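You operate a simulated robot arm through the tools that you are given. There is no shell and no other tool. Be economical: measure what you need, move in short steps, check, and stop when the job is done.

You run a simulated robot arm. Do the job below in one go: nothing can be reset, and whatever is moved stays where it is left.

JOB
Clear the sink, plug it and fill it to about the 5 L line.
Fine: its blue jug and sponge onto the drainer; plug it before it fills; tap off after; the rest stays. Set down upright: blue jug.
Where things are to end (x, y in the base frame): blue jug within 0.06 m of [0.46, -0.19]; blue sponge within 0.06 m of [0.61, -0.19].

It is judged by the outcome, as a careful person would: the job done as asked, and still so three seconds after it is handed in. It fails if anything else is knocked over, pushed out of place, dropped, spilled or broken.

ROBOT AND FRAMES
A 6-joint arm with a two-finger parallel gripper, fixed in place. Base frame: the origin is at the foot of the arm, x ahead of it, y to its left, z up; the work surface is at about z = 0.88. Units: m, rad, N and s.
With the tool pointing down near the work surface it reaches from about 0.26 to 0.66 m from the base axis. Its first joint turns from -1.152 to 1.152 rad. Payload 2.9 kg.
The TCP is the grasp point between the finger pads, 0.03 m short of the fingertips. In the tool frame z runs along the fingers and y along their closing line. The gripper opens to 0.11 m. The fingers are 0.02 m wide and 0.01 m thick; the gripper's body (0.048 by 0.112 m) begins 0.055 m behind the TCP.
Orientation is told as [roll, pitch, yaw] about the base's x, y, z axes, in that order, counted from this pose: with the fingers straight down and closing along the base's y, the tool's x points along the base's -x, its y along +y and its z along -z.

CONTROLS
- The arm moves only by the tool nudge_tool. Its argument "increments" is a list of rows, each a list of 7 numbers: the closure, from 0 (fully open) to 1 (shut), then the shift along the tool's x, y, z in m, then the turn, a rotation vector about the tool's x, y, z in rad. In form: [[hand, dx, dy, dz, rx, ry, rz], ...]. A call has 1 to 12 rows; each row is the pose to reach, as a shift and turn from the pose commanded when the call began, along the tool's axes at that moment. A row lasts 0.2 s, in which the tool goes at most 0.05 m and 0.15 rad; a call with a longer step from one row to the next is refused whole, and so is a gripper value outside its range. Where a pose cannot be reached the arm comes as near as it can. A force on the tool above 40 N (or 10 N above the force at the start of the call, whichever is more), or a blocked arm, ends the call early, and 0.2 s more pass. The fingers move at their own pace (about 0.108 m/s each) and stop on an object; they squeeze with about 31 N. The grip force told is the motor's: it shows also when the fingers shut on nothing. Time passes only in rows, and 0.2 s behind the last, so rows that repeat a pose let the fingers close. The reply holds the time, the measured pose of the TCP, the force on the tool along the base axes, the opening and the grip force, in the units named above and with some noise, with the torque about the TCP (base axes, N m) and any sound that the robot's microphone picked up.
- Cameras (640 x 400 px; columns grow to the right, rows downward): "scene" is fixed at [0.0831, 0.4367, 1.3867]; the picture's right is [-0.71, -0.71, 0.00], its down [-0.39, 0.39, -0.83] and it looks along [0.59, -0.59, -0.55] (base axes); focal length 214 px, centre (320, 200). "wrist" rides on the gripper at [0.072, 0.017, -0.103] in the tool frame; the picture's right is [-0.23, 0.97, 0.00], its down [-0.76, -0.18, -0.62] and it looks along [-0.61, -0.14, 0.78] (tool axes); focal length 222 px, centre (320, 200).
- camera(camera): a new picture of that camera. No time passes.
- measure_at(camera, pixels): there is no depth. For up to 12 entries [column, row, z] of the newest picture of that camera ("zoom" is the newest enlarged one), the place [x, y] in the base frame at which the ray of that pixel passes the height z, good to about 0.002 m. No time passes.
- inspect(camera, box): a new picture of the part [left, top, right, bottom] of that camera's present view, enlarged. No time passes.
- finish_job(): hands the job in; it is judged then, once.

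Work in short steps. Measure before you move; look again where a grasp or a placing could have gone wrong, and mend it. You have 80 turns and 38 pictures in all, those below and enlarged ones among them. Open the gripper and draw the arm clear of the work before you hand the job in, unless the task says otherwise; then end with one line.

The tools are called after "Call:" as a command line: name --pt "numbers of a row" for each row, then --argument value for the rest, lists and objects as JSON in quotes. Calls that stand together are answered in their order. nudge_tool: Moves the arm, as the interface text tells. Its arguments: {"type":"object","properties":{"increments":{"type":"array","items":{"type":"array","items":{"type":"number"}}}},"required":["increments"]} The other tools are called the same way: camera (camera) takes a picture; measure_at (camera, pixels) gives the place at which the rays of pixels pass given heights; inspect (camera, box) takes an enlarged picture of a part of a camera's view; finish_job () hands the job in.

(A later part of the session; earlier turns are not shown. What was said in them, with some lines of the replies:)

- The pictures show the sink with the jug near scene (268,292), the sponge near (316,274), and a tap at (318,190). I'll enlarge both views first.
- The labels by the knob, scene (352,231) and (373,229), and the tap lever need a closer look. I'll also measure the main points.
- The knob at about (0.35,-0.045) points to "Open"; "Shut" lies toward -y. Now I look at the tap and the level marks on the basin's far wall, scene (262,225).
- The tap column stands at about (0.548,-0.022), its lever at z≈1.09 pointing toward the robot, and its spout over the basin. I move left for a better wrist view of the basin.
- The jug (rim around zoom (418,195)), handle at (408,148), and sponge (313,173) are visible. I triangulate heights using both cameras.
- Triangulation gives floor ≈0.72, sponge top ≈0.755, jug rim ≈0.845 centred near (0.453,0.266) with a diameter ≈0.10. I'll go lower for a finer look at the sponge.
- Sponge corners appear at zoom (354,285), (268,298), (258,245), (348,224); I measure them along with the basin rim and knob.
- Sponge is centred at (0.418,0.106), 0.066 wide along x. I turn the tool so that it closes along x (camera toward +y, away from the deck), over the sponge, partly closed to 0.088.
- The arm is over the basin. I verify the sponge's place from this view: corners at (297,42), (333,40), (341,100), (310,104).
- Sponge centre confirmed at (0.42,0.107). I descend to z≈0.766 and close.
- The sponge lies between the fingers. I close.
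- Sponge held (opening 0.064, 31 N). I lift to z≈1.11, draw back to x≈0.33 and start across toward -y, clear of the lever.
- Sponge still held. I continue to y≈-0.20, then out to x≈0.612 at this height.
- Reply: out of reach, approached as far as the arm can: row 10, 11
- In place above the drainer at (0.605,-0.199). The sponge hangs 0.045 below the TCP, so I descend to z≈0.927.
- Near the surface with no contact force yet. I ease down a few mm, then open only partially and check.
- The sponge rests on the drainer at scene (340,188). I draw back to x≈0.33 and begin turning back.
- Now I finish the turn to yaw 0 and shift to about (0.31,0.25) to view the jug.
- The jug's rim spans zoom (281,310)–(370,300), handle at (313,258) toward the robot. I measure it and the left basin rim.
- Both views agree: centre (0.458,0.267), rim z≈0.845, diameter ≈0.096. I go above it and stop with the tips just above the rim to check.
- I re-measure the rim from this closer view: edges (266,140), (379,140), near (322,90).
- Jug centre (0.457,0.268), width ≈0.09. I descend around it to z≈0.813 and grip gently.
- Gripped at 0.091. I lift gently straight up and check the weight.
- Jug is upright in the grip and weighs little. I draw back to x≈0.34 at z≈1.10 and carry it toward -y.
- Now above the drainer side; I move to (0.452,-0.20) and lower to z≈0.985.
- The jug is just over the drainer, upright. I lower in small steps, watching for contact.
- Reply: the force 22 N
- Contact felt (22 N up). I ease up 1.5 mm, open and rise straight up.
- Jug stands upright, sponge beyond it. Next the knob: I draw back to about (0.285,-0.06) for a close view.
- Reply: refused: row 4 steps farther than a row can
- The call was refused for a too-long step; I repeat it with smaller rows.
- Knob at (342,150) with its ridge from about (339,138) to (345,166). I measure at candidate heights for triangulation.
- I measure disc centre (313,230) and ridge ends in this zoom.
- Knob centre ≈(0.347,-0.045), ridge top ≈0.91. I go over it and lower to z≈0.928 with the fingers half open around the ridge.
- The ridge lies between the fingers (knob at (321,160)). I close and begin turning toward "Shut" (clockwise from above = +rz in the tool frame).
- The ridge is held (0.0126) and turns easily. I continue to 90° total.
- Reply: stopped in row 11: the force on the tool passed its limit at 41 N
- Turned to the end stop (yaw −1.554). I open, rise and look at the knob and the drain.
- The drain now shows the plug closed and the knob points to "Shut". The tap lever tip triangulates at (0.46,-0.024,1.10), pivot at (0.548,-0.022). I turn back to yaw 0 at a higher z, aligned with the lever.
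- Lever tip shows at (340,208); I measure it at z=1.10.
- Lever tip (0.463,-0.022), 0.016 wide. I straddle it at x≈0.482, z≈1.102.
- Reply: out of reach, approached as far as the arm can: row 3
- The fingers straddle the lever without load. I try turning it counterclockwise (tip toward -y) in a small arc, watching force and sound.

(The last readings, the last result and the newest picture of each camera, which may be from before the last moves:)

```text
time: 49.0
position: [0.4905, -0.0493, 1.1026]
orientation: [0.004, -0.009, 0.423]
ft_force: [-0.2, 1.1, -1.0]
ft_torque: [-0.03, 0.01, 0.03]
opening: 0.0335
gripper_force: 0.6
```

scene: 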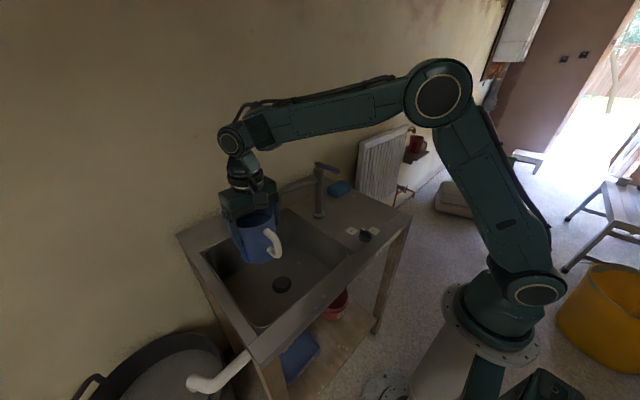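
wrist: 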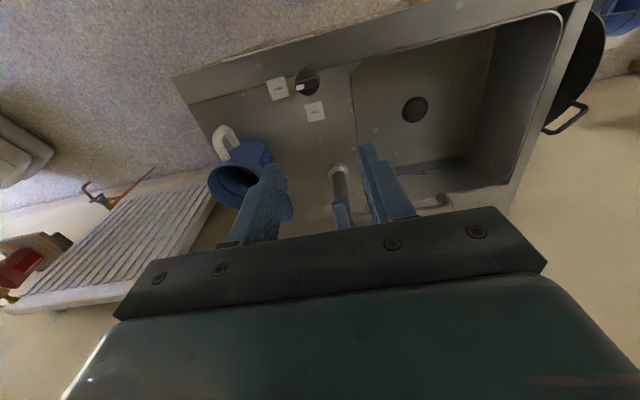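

It moves with ~1 N and no sound yet. I continue the arc another 0.42 rad (same increments in the turned tool frame).

Call:
nudge_tool --pt "0.7 -0.0007 -0.0094 0 0 0 -0.14" --pt "0.7 -0.0028 -0.0186 0 0 0 -0.28" --pt "0.7 -0.0063 -0.0274 0 0 0 -0.42"

Call:
inspect --camera "scene" --box '[210, 130, 370, 310]'

```text
time: 49.8
position: [0.5077, -0.0713, 1.1042]
orientation: [0.0, -0.009, 0.84]
ft_force: [-0.4, 0.4, 0.4]
ft_torque: [-0.02, 0.01, 0.0]
opening: 0.033
gripper_force: 0.2
```

```text
2.22 times, centred on (290, 220) of scene
```

zoom: 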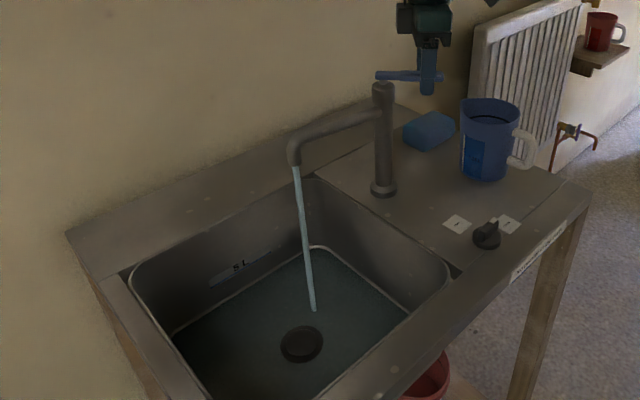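

Water is running into the sink. I hold still ~2.6 s, then look at the level against the 5 L line.

Call:
nudge_tool --pt "0.7 0 0 0 0 0 0" --pt "0.7 0 0 0 0 0 0" --pt "0.7 0 0 0 0 0 0" --pt "0.7 0 0 0 0 0 0" --pt "0.7 0 0 0 0 0 0" --pt "0.7 0 0 0 0 0 0" --pt "0.7 0 0 0 0 0 0" --pt "0.7 0 0 0 0 0 0" --pt "0.7 0 0 0 0 0 0" --pt "0.7 0 0 0 0 0 0" --pt "0.7 0 0 0 0 0 0" --pt "0.7 0 0 0 0 0 0"

Call:
inspect --camera "scene" --box '[210, 205, 320, 300]'

```text
time: 52.4
position: [0.5073, -0.0704, 1.1048]
orientation: [0.0, -0.008, 0.839]
ft_force: [-0.8, 0.1, -1.4]
ft_torque: [-0.04, -0.01, 0.02]
opening: 0.033
gripper_force: 0.0
```

```text
4.21 times, centred on (265, 252) of scene
```

zoom: 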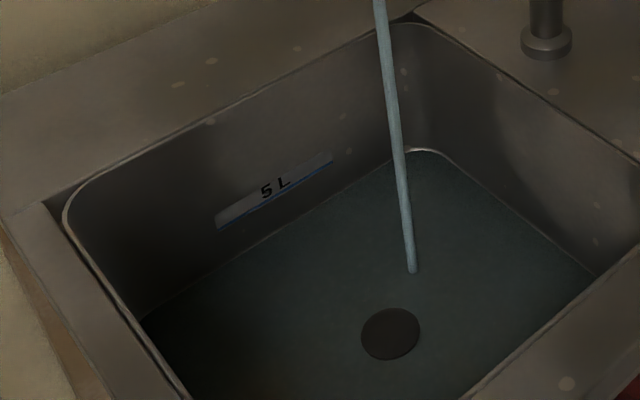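

The waterline on the far wall is at about z≈0.73 versus the 5 L line at ≈0.771 (floor ≈0.72), so only about 1–1.5 L so far. I wait another 5.2 s.

Call:
nudge_tool --pt "0.7 0 0 0 0 0 0" --pt "0.7 0 0 0 0 0 0" --pt "0.7 0 0 0 0 0 0" --pt "0.7 0 0 0 0 0 0" --pt "0.7 0 0 0 0 0 0" --pt "0.7 0 0 0 0 0 0" --pt "0.7 0 0 0 0 0 0" --pt "0.7 0 0 0 0 0 0" --pt "0.7 0 0 0 0 0 0" --pt "0.7 0 0 0 0 0 0" --pt "0.7 0 0 0 0 0 0" --pt "0.7 0 0 0 0 0 0"

Call:
nudge_tool --pt "0.7 0 0 0 0 0 0" --pt "0.7 0 0 0 0 0 0" --pt "0.7 0 0 0 0 0 0" --pt "0.7 0 0 0 0 0 0" --pt "0.7 0 0 0 0 0 0" --pt "0.7 0 0 0 0 0 0" --pt "0.7 0 0 0 0 0 0" --pt "0.7 0 0 0 0 0 0" --pt "0.7 0 0 0 0 0 0" --pt "0.7 0 0 0 0 0 0" --pt "0.7 0 0 0 0 0 0" --pt "0.7 0 0 0 0 0 0"

Call:
inspect --camera "scene" --box '[210, 205, 320, 300]'

```text
time: 55.0
position: [0.5063, -0.0707, 1.1027]
orientation: [0.001, -0.011, 0.839]
ft_force: [-0.8, 0.3, -0.4]
ft_torque: [-0.04, 0.03, 0.04]
opening: 0.0331
gripper_force: 0.1
```

```text
time: 57.6
position: [0.5079, -0.0711, 1.1024]
orientation: [0.0, -0.008, 0.839]
ft_force: [0.1, 0.1, -0.2]
ft_torque: [0.04, -0.02, -0.02]
opening: 0.0332
gripper_force: 0.1
```

```text
4.21 times, centred on (265, 252) of scene
```

zoom: 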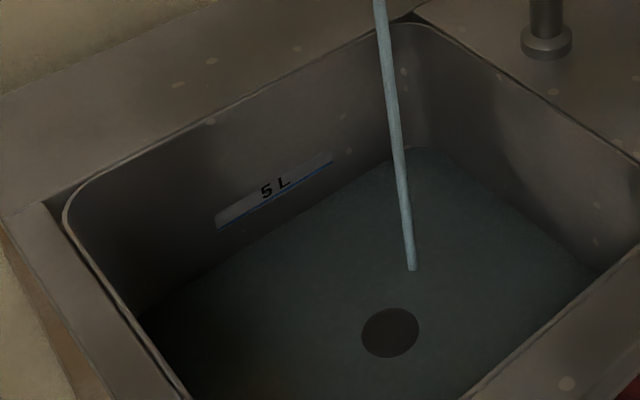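

The waterline has risen to zoom row ~223 at column 275 (z≈0.743); the line is at row ~194 (z≈0.771). That's roughly 2.3 L after 8.5 s, so I wait 7.8 s more and look.

Call:
nudge_tool --pt "0.7 0 0 0 0 0 0" --pt "0.7 0 0 0 0 0 0" --pt "0.7 0 0 0 0 0 0" --pt "0.7 0 0 0 0 0 0" --pt "0.7 0 0 0 0 0 0" --pt "0.7 0 0 0 0 0 0" --pt "0.7 0 0 0 0 0 0" --pt "0.7 0 0 0 0 0 0" --pt "0.7 0 0 0 0 0 0" --pt "0.7 0 0 0 0 0 0" --pt "0.7 0 0 0 0 0 0" --pt "0.7 0 0 0 0 0 0"

Call:
nudge_tool --pt "0.7 0 0 0 0 0 0" --pt "0.7 0 0 0 0 0 0" --pt "0.7 0 0 0 0 0 0" --pt "0.7 0 0 0 0 0 0" --pt "0.7 0 0 0 0 0 0" --pt "0.7 0 0 0 0 0 0" --pt "0.7 0 0 0 0 0 0" --pt "0.7 0 0 0 0 0 0" --pt "0.7 0 0 0 0 0 0" --pt "0.7 0 0 0 0 0 0" --pt "0.7 0 0 0 0 0 0" --pt "0.7 0 0 0 0 0 0"

Call:
nudge_tool --pt "0.7 0 0 0 0 0 0" --pt "0.7 0 0 0 0 0 0" --pt "0.7 0 0 0 0 0 0" --pt "0.7 0 0 0 0 0 0" --pt "0.7 0 0 0 0 0 0" --pt "0.7 0 0 0 0 0 0" --pt "0.7 0 0 0 0 0 0" --pt "0.7 0 0 0 0 0 0" --pt "0.7 0 0 0 0 0 0" --pt "0.7 0 0 0 0 0 0" --pt "0.7 0 0 0 0 0 0" --pt "0.7 0 0 0 0 0 0"

Call:
inspect --camera "scene" --box '[220, 225, 310, 285]'

```text
time: 60.2
position: [0.5068, -0.0711, 1.1027]
orientation: [-0.001, -0.01, 0.839]
ft_force: [-0.3, -0.5, -0.3]
ft_torque: [0.02, -0.04, -0.02]
opening: 0.0328
gripper_force: 0.0
```

```text
time: 62.8
position: [0.5081, -0.0726, 1.1026]
orientation: [0.0, -0.01, 0.838]
ft_force: [-0.5, -0.2, 0.2]
ft_torque: [-0.02, -0.03, 0.01]
opening: 0.0329
gripper_force: 0.0
```

```text
time: 65.4
position: [0.5081, -0.0722, 1.1031]
orientation: [0.0, -0.01, 0.84]
ft_force: [-0.5, 0.3, -0.4]
ft_torque: [-0.03, 0.01, 0.0]
opening: 0.0327
gripper_force: 0.1
```

```text
6.67 times, centred on (265, 255) of scene
```

zoom: 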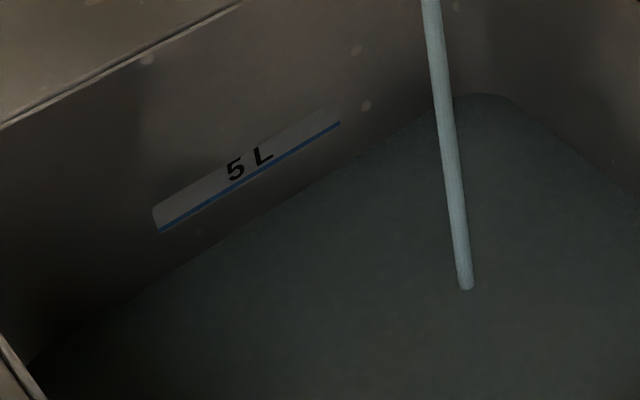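

The waterline is still clearly below the line (edge at (250,~224), line at (250,178), about 32 mm under), so roughly 1.8 L at t=65. The flow is about 0.11 L/s, so I wait 15.6 s more.

Call:
nudge_tool --pt "0.7 0 0 0 0 0 0" --pt "0.7 0 0 0 0 0 0" --pt "0.7 0 0 0 0 0 0" --pt "0.7 0 0 0 0 0 0" --pt "0.7 0 0 0 0 0 0" --pt "0.7 0 0 0 0 0 0" --pt "0.7 0 0 0 0 0 0" --pt "0.7 0 0 0 0 0 0" --pt "0.7 0 0 0 0 0 0" --pt "0.7 0 0 0 0 0 0" --pt "0.7 0 0 0 0 0 0" --pt "0.7 0 0 0 0 0 0"

Call:
nudge_tool --pt "0.7 0 0 0 0 0 0" --pt "0.7 0 0 0 0 0 0" --pt "0.7 0 0 0 0 0 0" --pt "0.7 0 0 0 0 0 0" --pt "0.7 0 0 0 0 0 0" --pt "0.7 0 0 0 0 0 0" --pt "0.7 0 0 0 0 0 0" --pt "0.7 0 0 0 0 0 0" --pt "0.7 0 0 0 0 0 0" --pt "0.7 0 0 0 0 0 0" --pt "0.7 0 0 0 0 0 0" --pt "0.7 0 0 0 0 0 0"

Call:
nudge_tool --pt "0.7 0 0 0 0 0 0" --pt "0.7 0 0 0 0 0 0" --pt "0.7 0 0 0 0 0 0" --pt "0.7 0 0 0 0 0 0" --pt "0.7 0 0 0 0 0 0" --pt "0.7 0 0 0 0 0 0" --pt "0.7 0 0 0 0 0 0" --pt "0.7 0 0 0 0 0 0" --pt "0.7 0 0 0 0 0 0" --pt "0.7 0 0 0 0 0 0" --pt "0.7 0 0 0 0 0 0" --pt "0.7 0 0 0 0 0 0"

Call:
nudge_tool --pt "0.7 0 0 0 0 0 0" --pt "0.7 0 0 0 0 0 0" --pt "0.7 0 0 0 0 0 0" --pt "0.7 0 0 0 0 0 0" --pt "0.7 0 0 0 0 0 0" --pt "0.7 0 0 0 0 0 0" --pt "0.7 0 0 0 0 0 0" --pt "0.7 0 0 0 0 0 0" --pt "0.7 0 0 0 0 0 0" --pt "0.7 0 0 0 0 0 0" --pt "0.7 0 0 0 0 0 0" --pt "0.7 0 0 0 0 0 0"

Call:
nudge_tool --pt "0.7 0 0 0 0 0 0" --pt "0.7 0 0 0 0 0 0" --pt "0.7 0 0 0 0 0 0" --pt "0.7 0 0 0 0 0 0" --pt "0.7 0 0 0 0 0 0" --pt "0.7 0 0 0 0 0 0" --pt "0.7 0 0 0 0 0 0" --pt "0.7 0 0 0 0 0 0" --pt "0.7 0 0 0 0 0 0" --pt "0.7 0 0 0 0 0 0" --pt "0.7 0 0 0 0 0 0" --pt "0.7 0 0 0 0 0 0"

Call:
nudge_tool --pt "0.7 0 0 0 0 0 0" --pt "0.7 0 0 0 0 0 0" --pt "0.7 0 0 0 0 0 0" --pt "0.7 0 0 0 0 0 0" --pt "0.7 0 0 0 0 0 0" --pt "0.7 0 0 0 0 0 0" --pt "0.7 0 0 0 0 0 0" --pt "0.7 0 0 0 0 0 0" --pt "0.7 0 0 0 0 0 0" --pt "0.7 0 0 0 0 0 0" --pt "0.7 0 0 0 0 0 0" --pt "0.7 0 0 0 0 0 0"

Call:
inspect --camera "scene" --box '[220, 225, 310, 285]'

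```text
time: 68.0
position: [0.5068, -0.0709, 1.1041]
orientation: [-0.001, -0.009, 0.84]
ft_force: [0.6, 0.2, -0.6]
ft_torque: [0.03, 0.01, 0.01]
opening: 0.0328
gripper_force: 0.1
```

```text
time: 70.6
position: [0.5083, -0.0719, 1.1033]
orientation: [0.001, -0.01, 0.842]
ft_force: [0.6, 0.4, -0.3]
ft_torque: [0.03, -0.04, 0.0]
opening: 0.0329
gripper_force: 0.1
```

```text
time: 73.2
position: [0.5077, -0.0718, 1.1023]
orientation: [0.0, -0.01, 0.84]
ft_force: [-0.2, 0.0, 0.7]
ft_torque: [0.02, -0.03, 0.0]
opening: 0.033
gripper_force: 0.0
```

```text
time: 75.8
position: [0.5076, -0.0712, 1.1032]
orientation: [0.0, -0.007, 0.841]
ft_force: [-0.2, -0.1, 0.5]
ft_torque: [0.01, -0.01, 0.03]
opening: 0.0331
gripper_force: 0.1
```

```text
time: 78.4
position: [0.508, -0.0712, 1.1023]
orientation: [0.0, -0.009, 0.841]
ft_force: [0.6, 0.3, 0.0]
ft_torque: [-0.01, 0.0, 0.0]
opening: 0.0331
gripper_force: 0.1
```

```text
time: 81.0
position: [0.5066, -0.0727, 1.1024]
orientation: [-0.001, -0.009, 0.84]
ft_force: [-0.4, -0.8, 0.2]
ft_torque: [-0.01, -0.01, 0.0]
opening: 0.033
gripper_force: 0.2
```

```text
6.67 times, centred on (265, 255) of scene
```

zoom: 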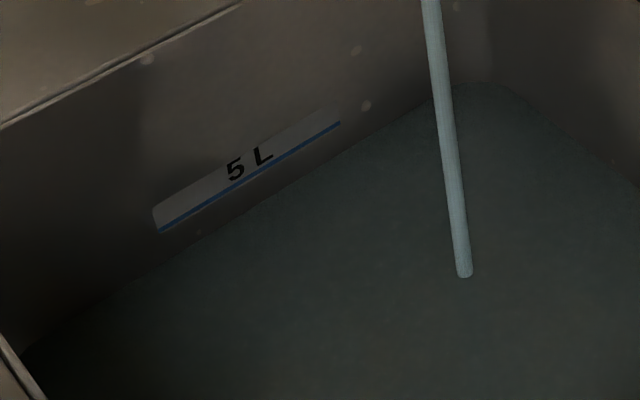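

The waterline at column 250 rose from ~224 to ~209 in 15.6 s (≈0.8–1 px/s); the line is at 178, so about 31–40 s remain. I wait 26 s and look again.

Call:
nudge_tool --pt "0.7 0 0 0 0 0 0" --pt "0.7 0 0 0 0 0 0" --pt "0.7 0 0 0 0 0 0" --pt "0.7 0 0 0 0 0 0" --pt "0.7 0 0 0 0 0 0" --pt "0.7 0 0 0 0 0 0" --pt "0.7 0 0 0 0 0 0" --pt "0.7 0 0 0 0 0 0" --pt "0.7 0 0 0 0 0 0" --pt "0.7 0 0 0 0 0 0" --pt "0.7 0 0 0 0 0 0" --pt "0.7 0 0 0 0 0 0"

Call:
nudge_tool --pt "0.7 0 0 0 0 0 0" --pt "0.7 0 0 0 0 0 0" --pt "0.7 0 0 0 0 0 0" --pt "0.7 0 0 0 0 0 0" --pt "0.7 0 0 0 0 0 0" --pt "0.7 0 0 0 0 0 0" --pt "0.7 0 0 0 0 0 0" --pt "0.7 0 0 0 0 0 0" --pt "0.7 0 0 0 0 0 0" --pt "0.7 0 0 0 0 0 0" --pt "0.7 0 0 0 0 0 0" --pt "0.7 0 0 0 0 0 0"

Call:
nudge_tool --pt "0.7 0 0 0 0 0 0" --pt "0.7 0 0 0 0 0 0" --pt "0.7 0 0 0 0 0 0" --pt "0.7 0 0 0 0 0 0" --pt "0.7 0 0 0 0 0 0" --pt "0.7 0 0 0 0 0 0" --pt "0.7 0 0 0 0 0 0" --pt "0.7 0 0 0 0 0 0" --pt "0.7 0 0 0 0 0 0" --pt "0.7 0 0 0 0 0 0" --pt "0.7 0 0 0 0 0 0" --pt "0.7 0 0 0 0 0 0"

Call:
nudge_tool --pt "0.7 0 0 0 0 0 0" --pt "0.7 0 0 0 0 0 0" --pt "0.7 0 0 0 0 0 0" --pt "0.7 0 0 0 0 0 0" --pt "0.7 0 0 0 0 0 0" --pt "0.7 0 0 0 0 0 0" --pt "0.7 0 0 0 0 0 0" --pt "0.7 0 0 0 0 0 0" --pt "0.7 0 0 0 0 0 0" --pt "0.7 0 0 0 0 0 0" --pt "0.7 0 0 0 0 0 0" --pt "0.7 0 0 0 0 0 0"

Call:
nudge_tool --pt "0.7 0 0 0 0 0 0" --pt "0.7 0 0 0 0 0 0" --pt "0.7 0 0 0 0 0 0" --pt "0.7 0 0 0 0 0 0" --pt "0.7 0 0 0 0 0 0" --pt "0.7 0 0 0 0 0 0" --pt "0.7 0 0 0 0 0 0" --pt "0.7 0 0 0 0 0 0" --pt "0.7 0 0 0 0 0 0" --pt "0.7 0 0 0 0 0 0" --pt "0.7 0 0 0 0 0 0" --pt "0.7 0 0 0 0 0 0"

Call:
nudge_tool --pt "0.7 0 0 0 0 0 0" --pt "0.7 0 0 0 0 0 0" --pt "0.7 0 0 0 0 0 0" --pt "0.7 0 0 0 0 0 0" --pt "0.7 0 0 0 0 0 0" --pt "0.7 0 0 0 0 0 0" --pt "0.7 0 0 0 0 0 0" --pt "0.7 0 0 0 0 0 0" --pt "0.7 0 0 0 0 0 0" --pt "0.7 0 0 0 0 0 0" --pt "0.7 0 0 0 0 0 0" --pt "0.7 0 0 0 0 0 0"

Call:
nudge_tool --pt "0.7 0 0 0 0 0 0" --pt "0.7 0 0 0 0 0 0" --pt "0.7 0 0 0 0 0 0" --pt "0.7 0 0 0 0 0 0" --pt "0.7 0 0 0 0 0 0" --pt "0.7 0 0 0 0 0 0" --pt "0.7 0 0 0 0 0 0" --pt "0.7 0 0 0 0 0 0" --pt "0.7 0 0 0 0 0 0" --pt "0.7 0 0 0 0 0 0" --pt "0.7 0 0 0 0 0 0" --pt "0.7 0 0 0 0 0 0"

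Call:
nudge_tool --pt "0.7 0 0 0 0 0 0" --pt "0.7 0 0 0 0 0 0" --pt "0.7 0 0 0 0 0 0" --pt "0.7 0 0 0 0 0 0" --pt "0.7 0 0 0 0 0 0" --pt "0.7 0 0 0 0 0 0" --pt "0.7 0 0 0 0 0 0" --pt "0.7 0 0 0 0 0 0" --pt "0.7 0 0 0 0 0 0" --pt "0.7 0 0 0 0 0 0" --pt "0.7 0 0 0 0 0 0" --pt "0.7 0 0 0 0 0 0"

Call:
nudge_tool --pt "0.7 0 0 0 0 0 0" --pt "0.7 0 0 0 0 0 0" --pt "0.7 0 0 0 0 0 0" --pt "0.7 0 0 0 0 0 0" --pt "0.7 0 0 0 0 0 0" --pt "0.7 0 0 0 0 0 0" --pt "0.7 0 0 0 0 0 0" --pt "0.7 0 0 0 0 0 0" --pt "0.7 0 0 0 0 0 0" --pt "0.7 0 0 0 0 0 0" --pt "0.7 0 0 0 0 0 0" --pt "0.7 0 0 0 0 0 0"

Call:
nudge_tool --pt "0.7 0 0 0 0 0 0" --pt "0.7 0 0 0 0 0 0" --pt "0.7 0 0 0 0 0 0" --pt "0.7 0 0 0 0 0 0" --pt "0.7 0 0 0 0 0 0" --pt "0.7 0 0 0 0 0 0" --pt "0.7 0 0 0 0 0 0" --pt "0.7 0 0 0 0 0 0" --pt "0.7 0 0 0 0 0 0" --pt "0.7 0 0 0 0 0 0" --pt "0.7 0 0 0 0 0 0" --pt "0.7 0 0 0 0 0 0"

Call:
inspect --camera "scene" --box '[220, 225, 310, 285]'

```text
time: 83.6
position: [0.5074, -0.0715, 1.1021]
orientation: [0.0, -0.008, 0.84]
ft_force: [0.2, 0.3, 0.1]
ft_torque: [0.03, 0.0, 0.0]
opening: 0.0329
gripper_force: 0.1
```

```text
time: 86.2
position: [0.5085, -0.0719, 1.103]
orientation: [0.0, -0.01, 0.839]
ft_force: [-1.3, -1.0, -0.3]
ft_torque: [0.01, 0.03, -0.01]
opening: 0.0331
gripper_force: 0.0
```

```text
time: 88.8
position: [0.5067, -0.0718, 1.1025]
orientation: [-0.002, -0.01, 0.84]
ft_force: [0.2, -0.6, -1.2]
ft_torque: [0.01, 0.03, 0.01]
opening: 0.0331
gripper_force: 0.1
```

```text
time: 91.4
position: [0.5081, -0.0713, 1.102]
orientation: [-0.001, -0.009, 0.839]
ft_force: [-0.2, -0.2, -0.2]
ft_torque: [0.01, 0.0, 0.04]
opening: 0.0331
gripper_force: 0.2
```

```text
time: 94.0
position: [0.5079, -0.0702, 1.1028]
orientation: [0.001, -0.01, 0.841]
ft_force: [0.3, -0.5, -0.1]
ft_torque: [0.0, -0.01, -0.02]
opening: 0.0328
gripper_force: 0.1
```

```text
time: 96.6
position: [0.5065, -0.0716, 1.1033]
orientation: [0.0, -0.008, 0.839]
ft_force: [-0.7, -0.7, 0.0]
ft_torque: [0.01, 0.01, 0.01]
opening: 0.0331
gripper_force: 0.0
```

```text
time: 99.2
position: [0.5069, -0.0714, 1.1036]
orientation: [-0.001, -0.009, 0.839]
ft_force: [-0.4, -0.9, -0.1]
ft_torque: [0.0, 0.01, -0.02]
opening: 0.0331
gripper_force: 0.0
```

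```text
time: 101.8
position: [0.5068, -0.0723, 1.1027]
orientation: [-0.001, -0.009, 0.839]
ft_force: [0.5, 0.2, 0.4]
ft_torque: [-0.05, 0.02, 0.02]
opening: 0.0328
gripper_force: 0.0
```

```text
time: 104.4
position: [0.5083, -0.0709, 1.1032]
orientation: [0.0, -0.01, 0.84]
ft_force: [0.7, -0.5, -0.3]
ft_torque: [-0.02, 0.0, -0.02]
opening: 0.0331
gripper_force: 0.1
```

```text
time: 107.0
position: [0.5068, -0.071, 1.1029]
orientation: [0.001, -0.008, 0.841]
ft_force: [0.4, 0.2, -0.6]
ft_torque: [-0.01, 0.0, -0.03]
opening: 0.0327
gripper_force: 0.0
```

```text
6.67 times, centred on (265, 255) of scene
```

zoom: 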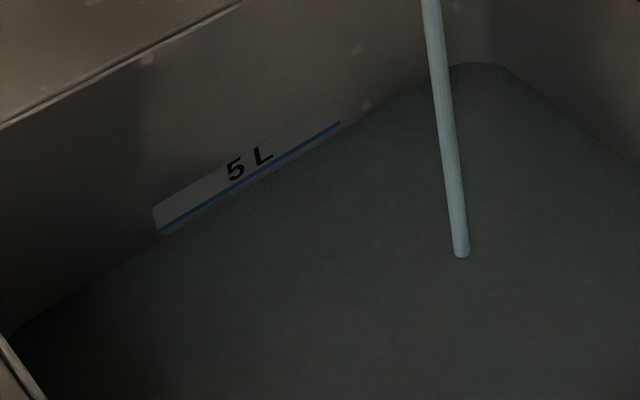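

The waterline is now ~5–8 px under the 5 L line, rising ≈0.8 px/s. I wait 5.2 s more, then turn the lever back along the reverse arc with a narrower straddle.

Call:
nudge_tool --pt "0.7 0 0 0 0 0 0" --pt "0.7 0 0 0 0 0 0" --pt "0.7 0 0 0 0 0 0" --pt "0.7 0 0 0 0 0 0" --pt "0.7 0 0 0 0 0 0" --pt "0.7 0 0 0 0 0 0" --pt "0.7 0 0 0 0 0 0" --pt "0.7 0 0 0 0 0 0" --pt "0.7 0 0 0 0 0 0" --pt "0.7 0 0 0 0 0 0" --pt "0.7 0 0 0 0 0 0" --pt "0.7 0 0 0 0 0 0"

Call:
nudge_tool --pt "0.7 0 0 0 0 0 0" --pt "0.7 0 0 0 0 0 0" --pt "0.7 0 0 0 0 0 0" --pt "0.7 0 0 0 0 0 0" --pt "0.7 0 0 0 0 0 0" --pt "0.7 0 0 0 0 0 0" --pt "0.7 0 0 0 0 0 0" --pt "0.7 0 0 0 0 0 0" --pt "0.7 0 0 0 0 0 0" --pt "0.7 0 0 0 0 0 0" --pt "0.7 0 0 0 0 0 0" --pt "0.7 0 0 0 0 0 0"

Call:
nudge_tool --pt "0.8 -0.0003 0.009 0 0 0 0.14" --pt "0.8 -0.0018 0.0178 0 0 0 0.28" --pt "0.8 -0.0045 0.0263 0 0 0 0.42" --pt "0.8 -0.0084 0.0344 0 0 0 0.56" --pt "0.8 -0.0134 0.0417 0 0 0 0.7" --pt "0.8 -0.0194 0.0484 0 0 0 0.84" --pt "0.8 -0.0231 0.0517 0 0 0 0.84" --pt "0.8 -0.0231 0.0517 0 0 0 0.84"

```text
time: 109.6
position: [0.5071, -0.0712, 1.1032]
orientation: [-0.001, -0.008, 0.84]
ft_force: [-0.7, 0.3, -0.4]
ft_torque: [-0.02, -0.02, 0.01]
opening: 0.033
gripper_force: 0.0
```

```text
time: 112.2
position: [0.5058, -0.0707, 1.1024]
orientation: [0.0, -0.009, 0.841]
ft_force: [0.1, -0.3, 0.0]
ft_torque: [0.02, 0.0, 0.01]
opening: 0.0331
gripper_force: 0.0
```

```text
time: 114.0
position: [0.484, -0.0202, 1.1036]
orientation: [0.007, -0.009, -0.005]
ft_force: [3.9, -11.9, -0.2]
ft_torque: [-0.07, -0.17, 0.0]
opening: 0.0284
gripper_force: 6.7
```

The lever is back against its stop (12 N reaction at y≈-0.020). I open the fingers, rise clear and pull back over the front.

Call:
nudge_tool --pt "0.55 0 0 0 0 0 0" --pt "0.5 0 0 0 0 0 0" --pt "0.5 0 0 -0.02 0 0 0" --pt "0.5 0 0 -0.06 0 0 0" --pt "0.5 0 0 -0.1 0 0 0" --pt "0.5 0.03 0 -0.12 0 0 0" --pt "0.3 0.075 0 -0.13 0 0 0" --pt "0.1 0.12 0 -0.14 0 0 0" --pt "0 0.165 0 -0.15 0 0 0" --pt "0 0.165 0 -0.15 0 0 0"

Call:
inspect --camera "scene" --box '[210, 140, 390, 300]'

```text
time: 116.2
position: [0.3166, -0.0206, 1.2508]
orientation: [0.007, -0.004, -0.001]
ft_force: [-0.9, -0.3, -0.5]
ft_torque: [0.03, 0.02, 0.0]
opening: 0.1102
gripper_force: 0.0
```

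```text
2.50 times, centred on (300, 220) of scene
```

zoom: 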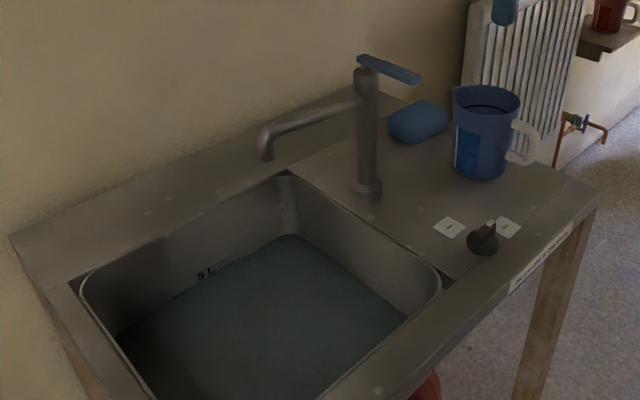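

The tap is off with no stream, the water stands at the 5 L line, the plug is shut, the jug is upright and the sponge is on the drainer. The arm is clear, so I hand the job in.

Call:
finish_job

```text
The job is handed in.
```

The sink is cleared, plugged and filled to about the 5 L line. The tap is off, and the blue jug (upright) and sponge are on the drainer at their target spots.
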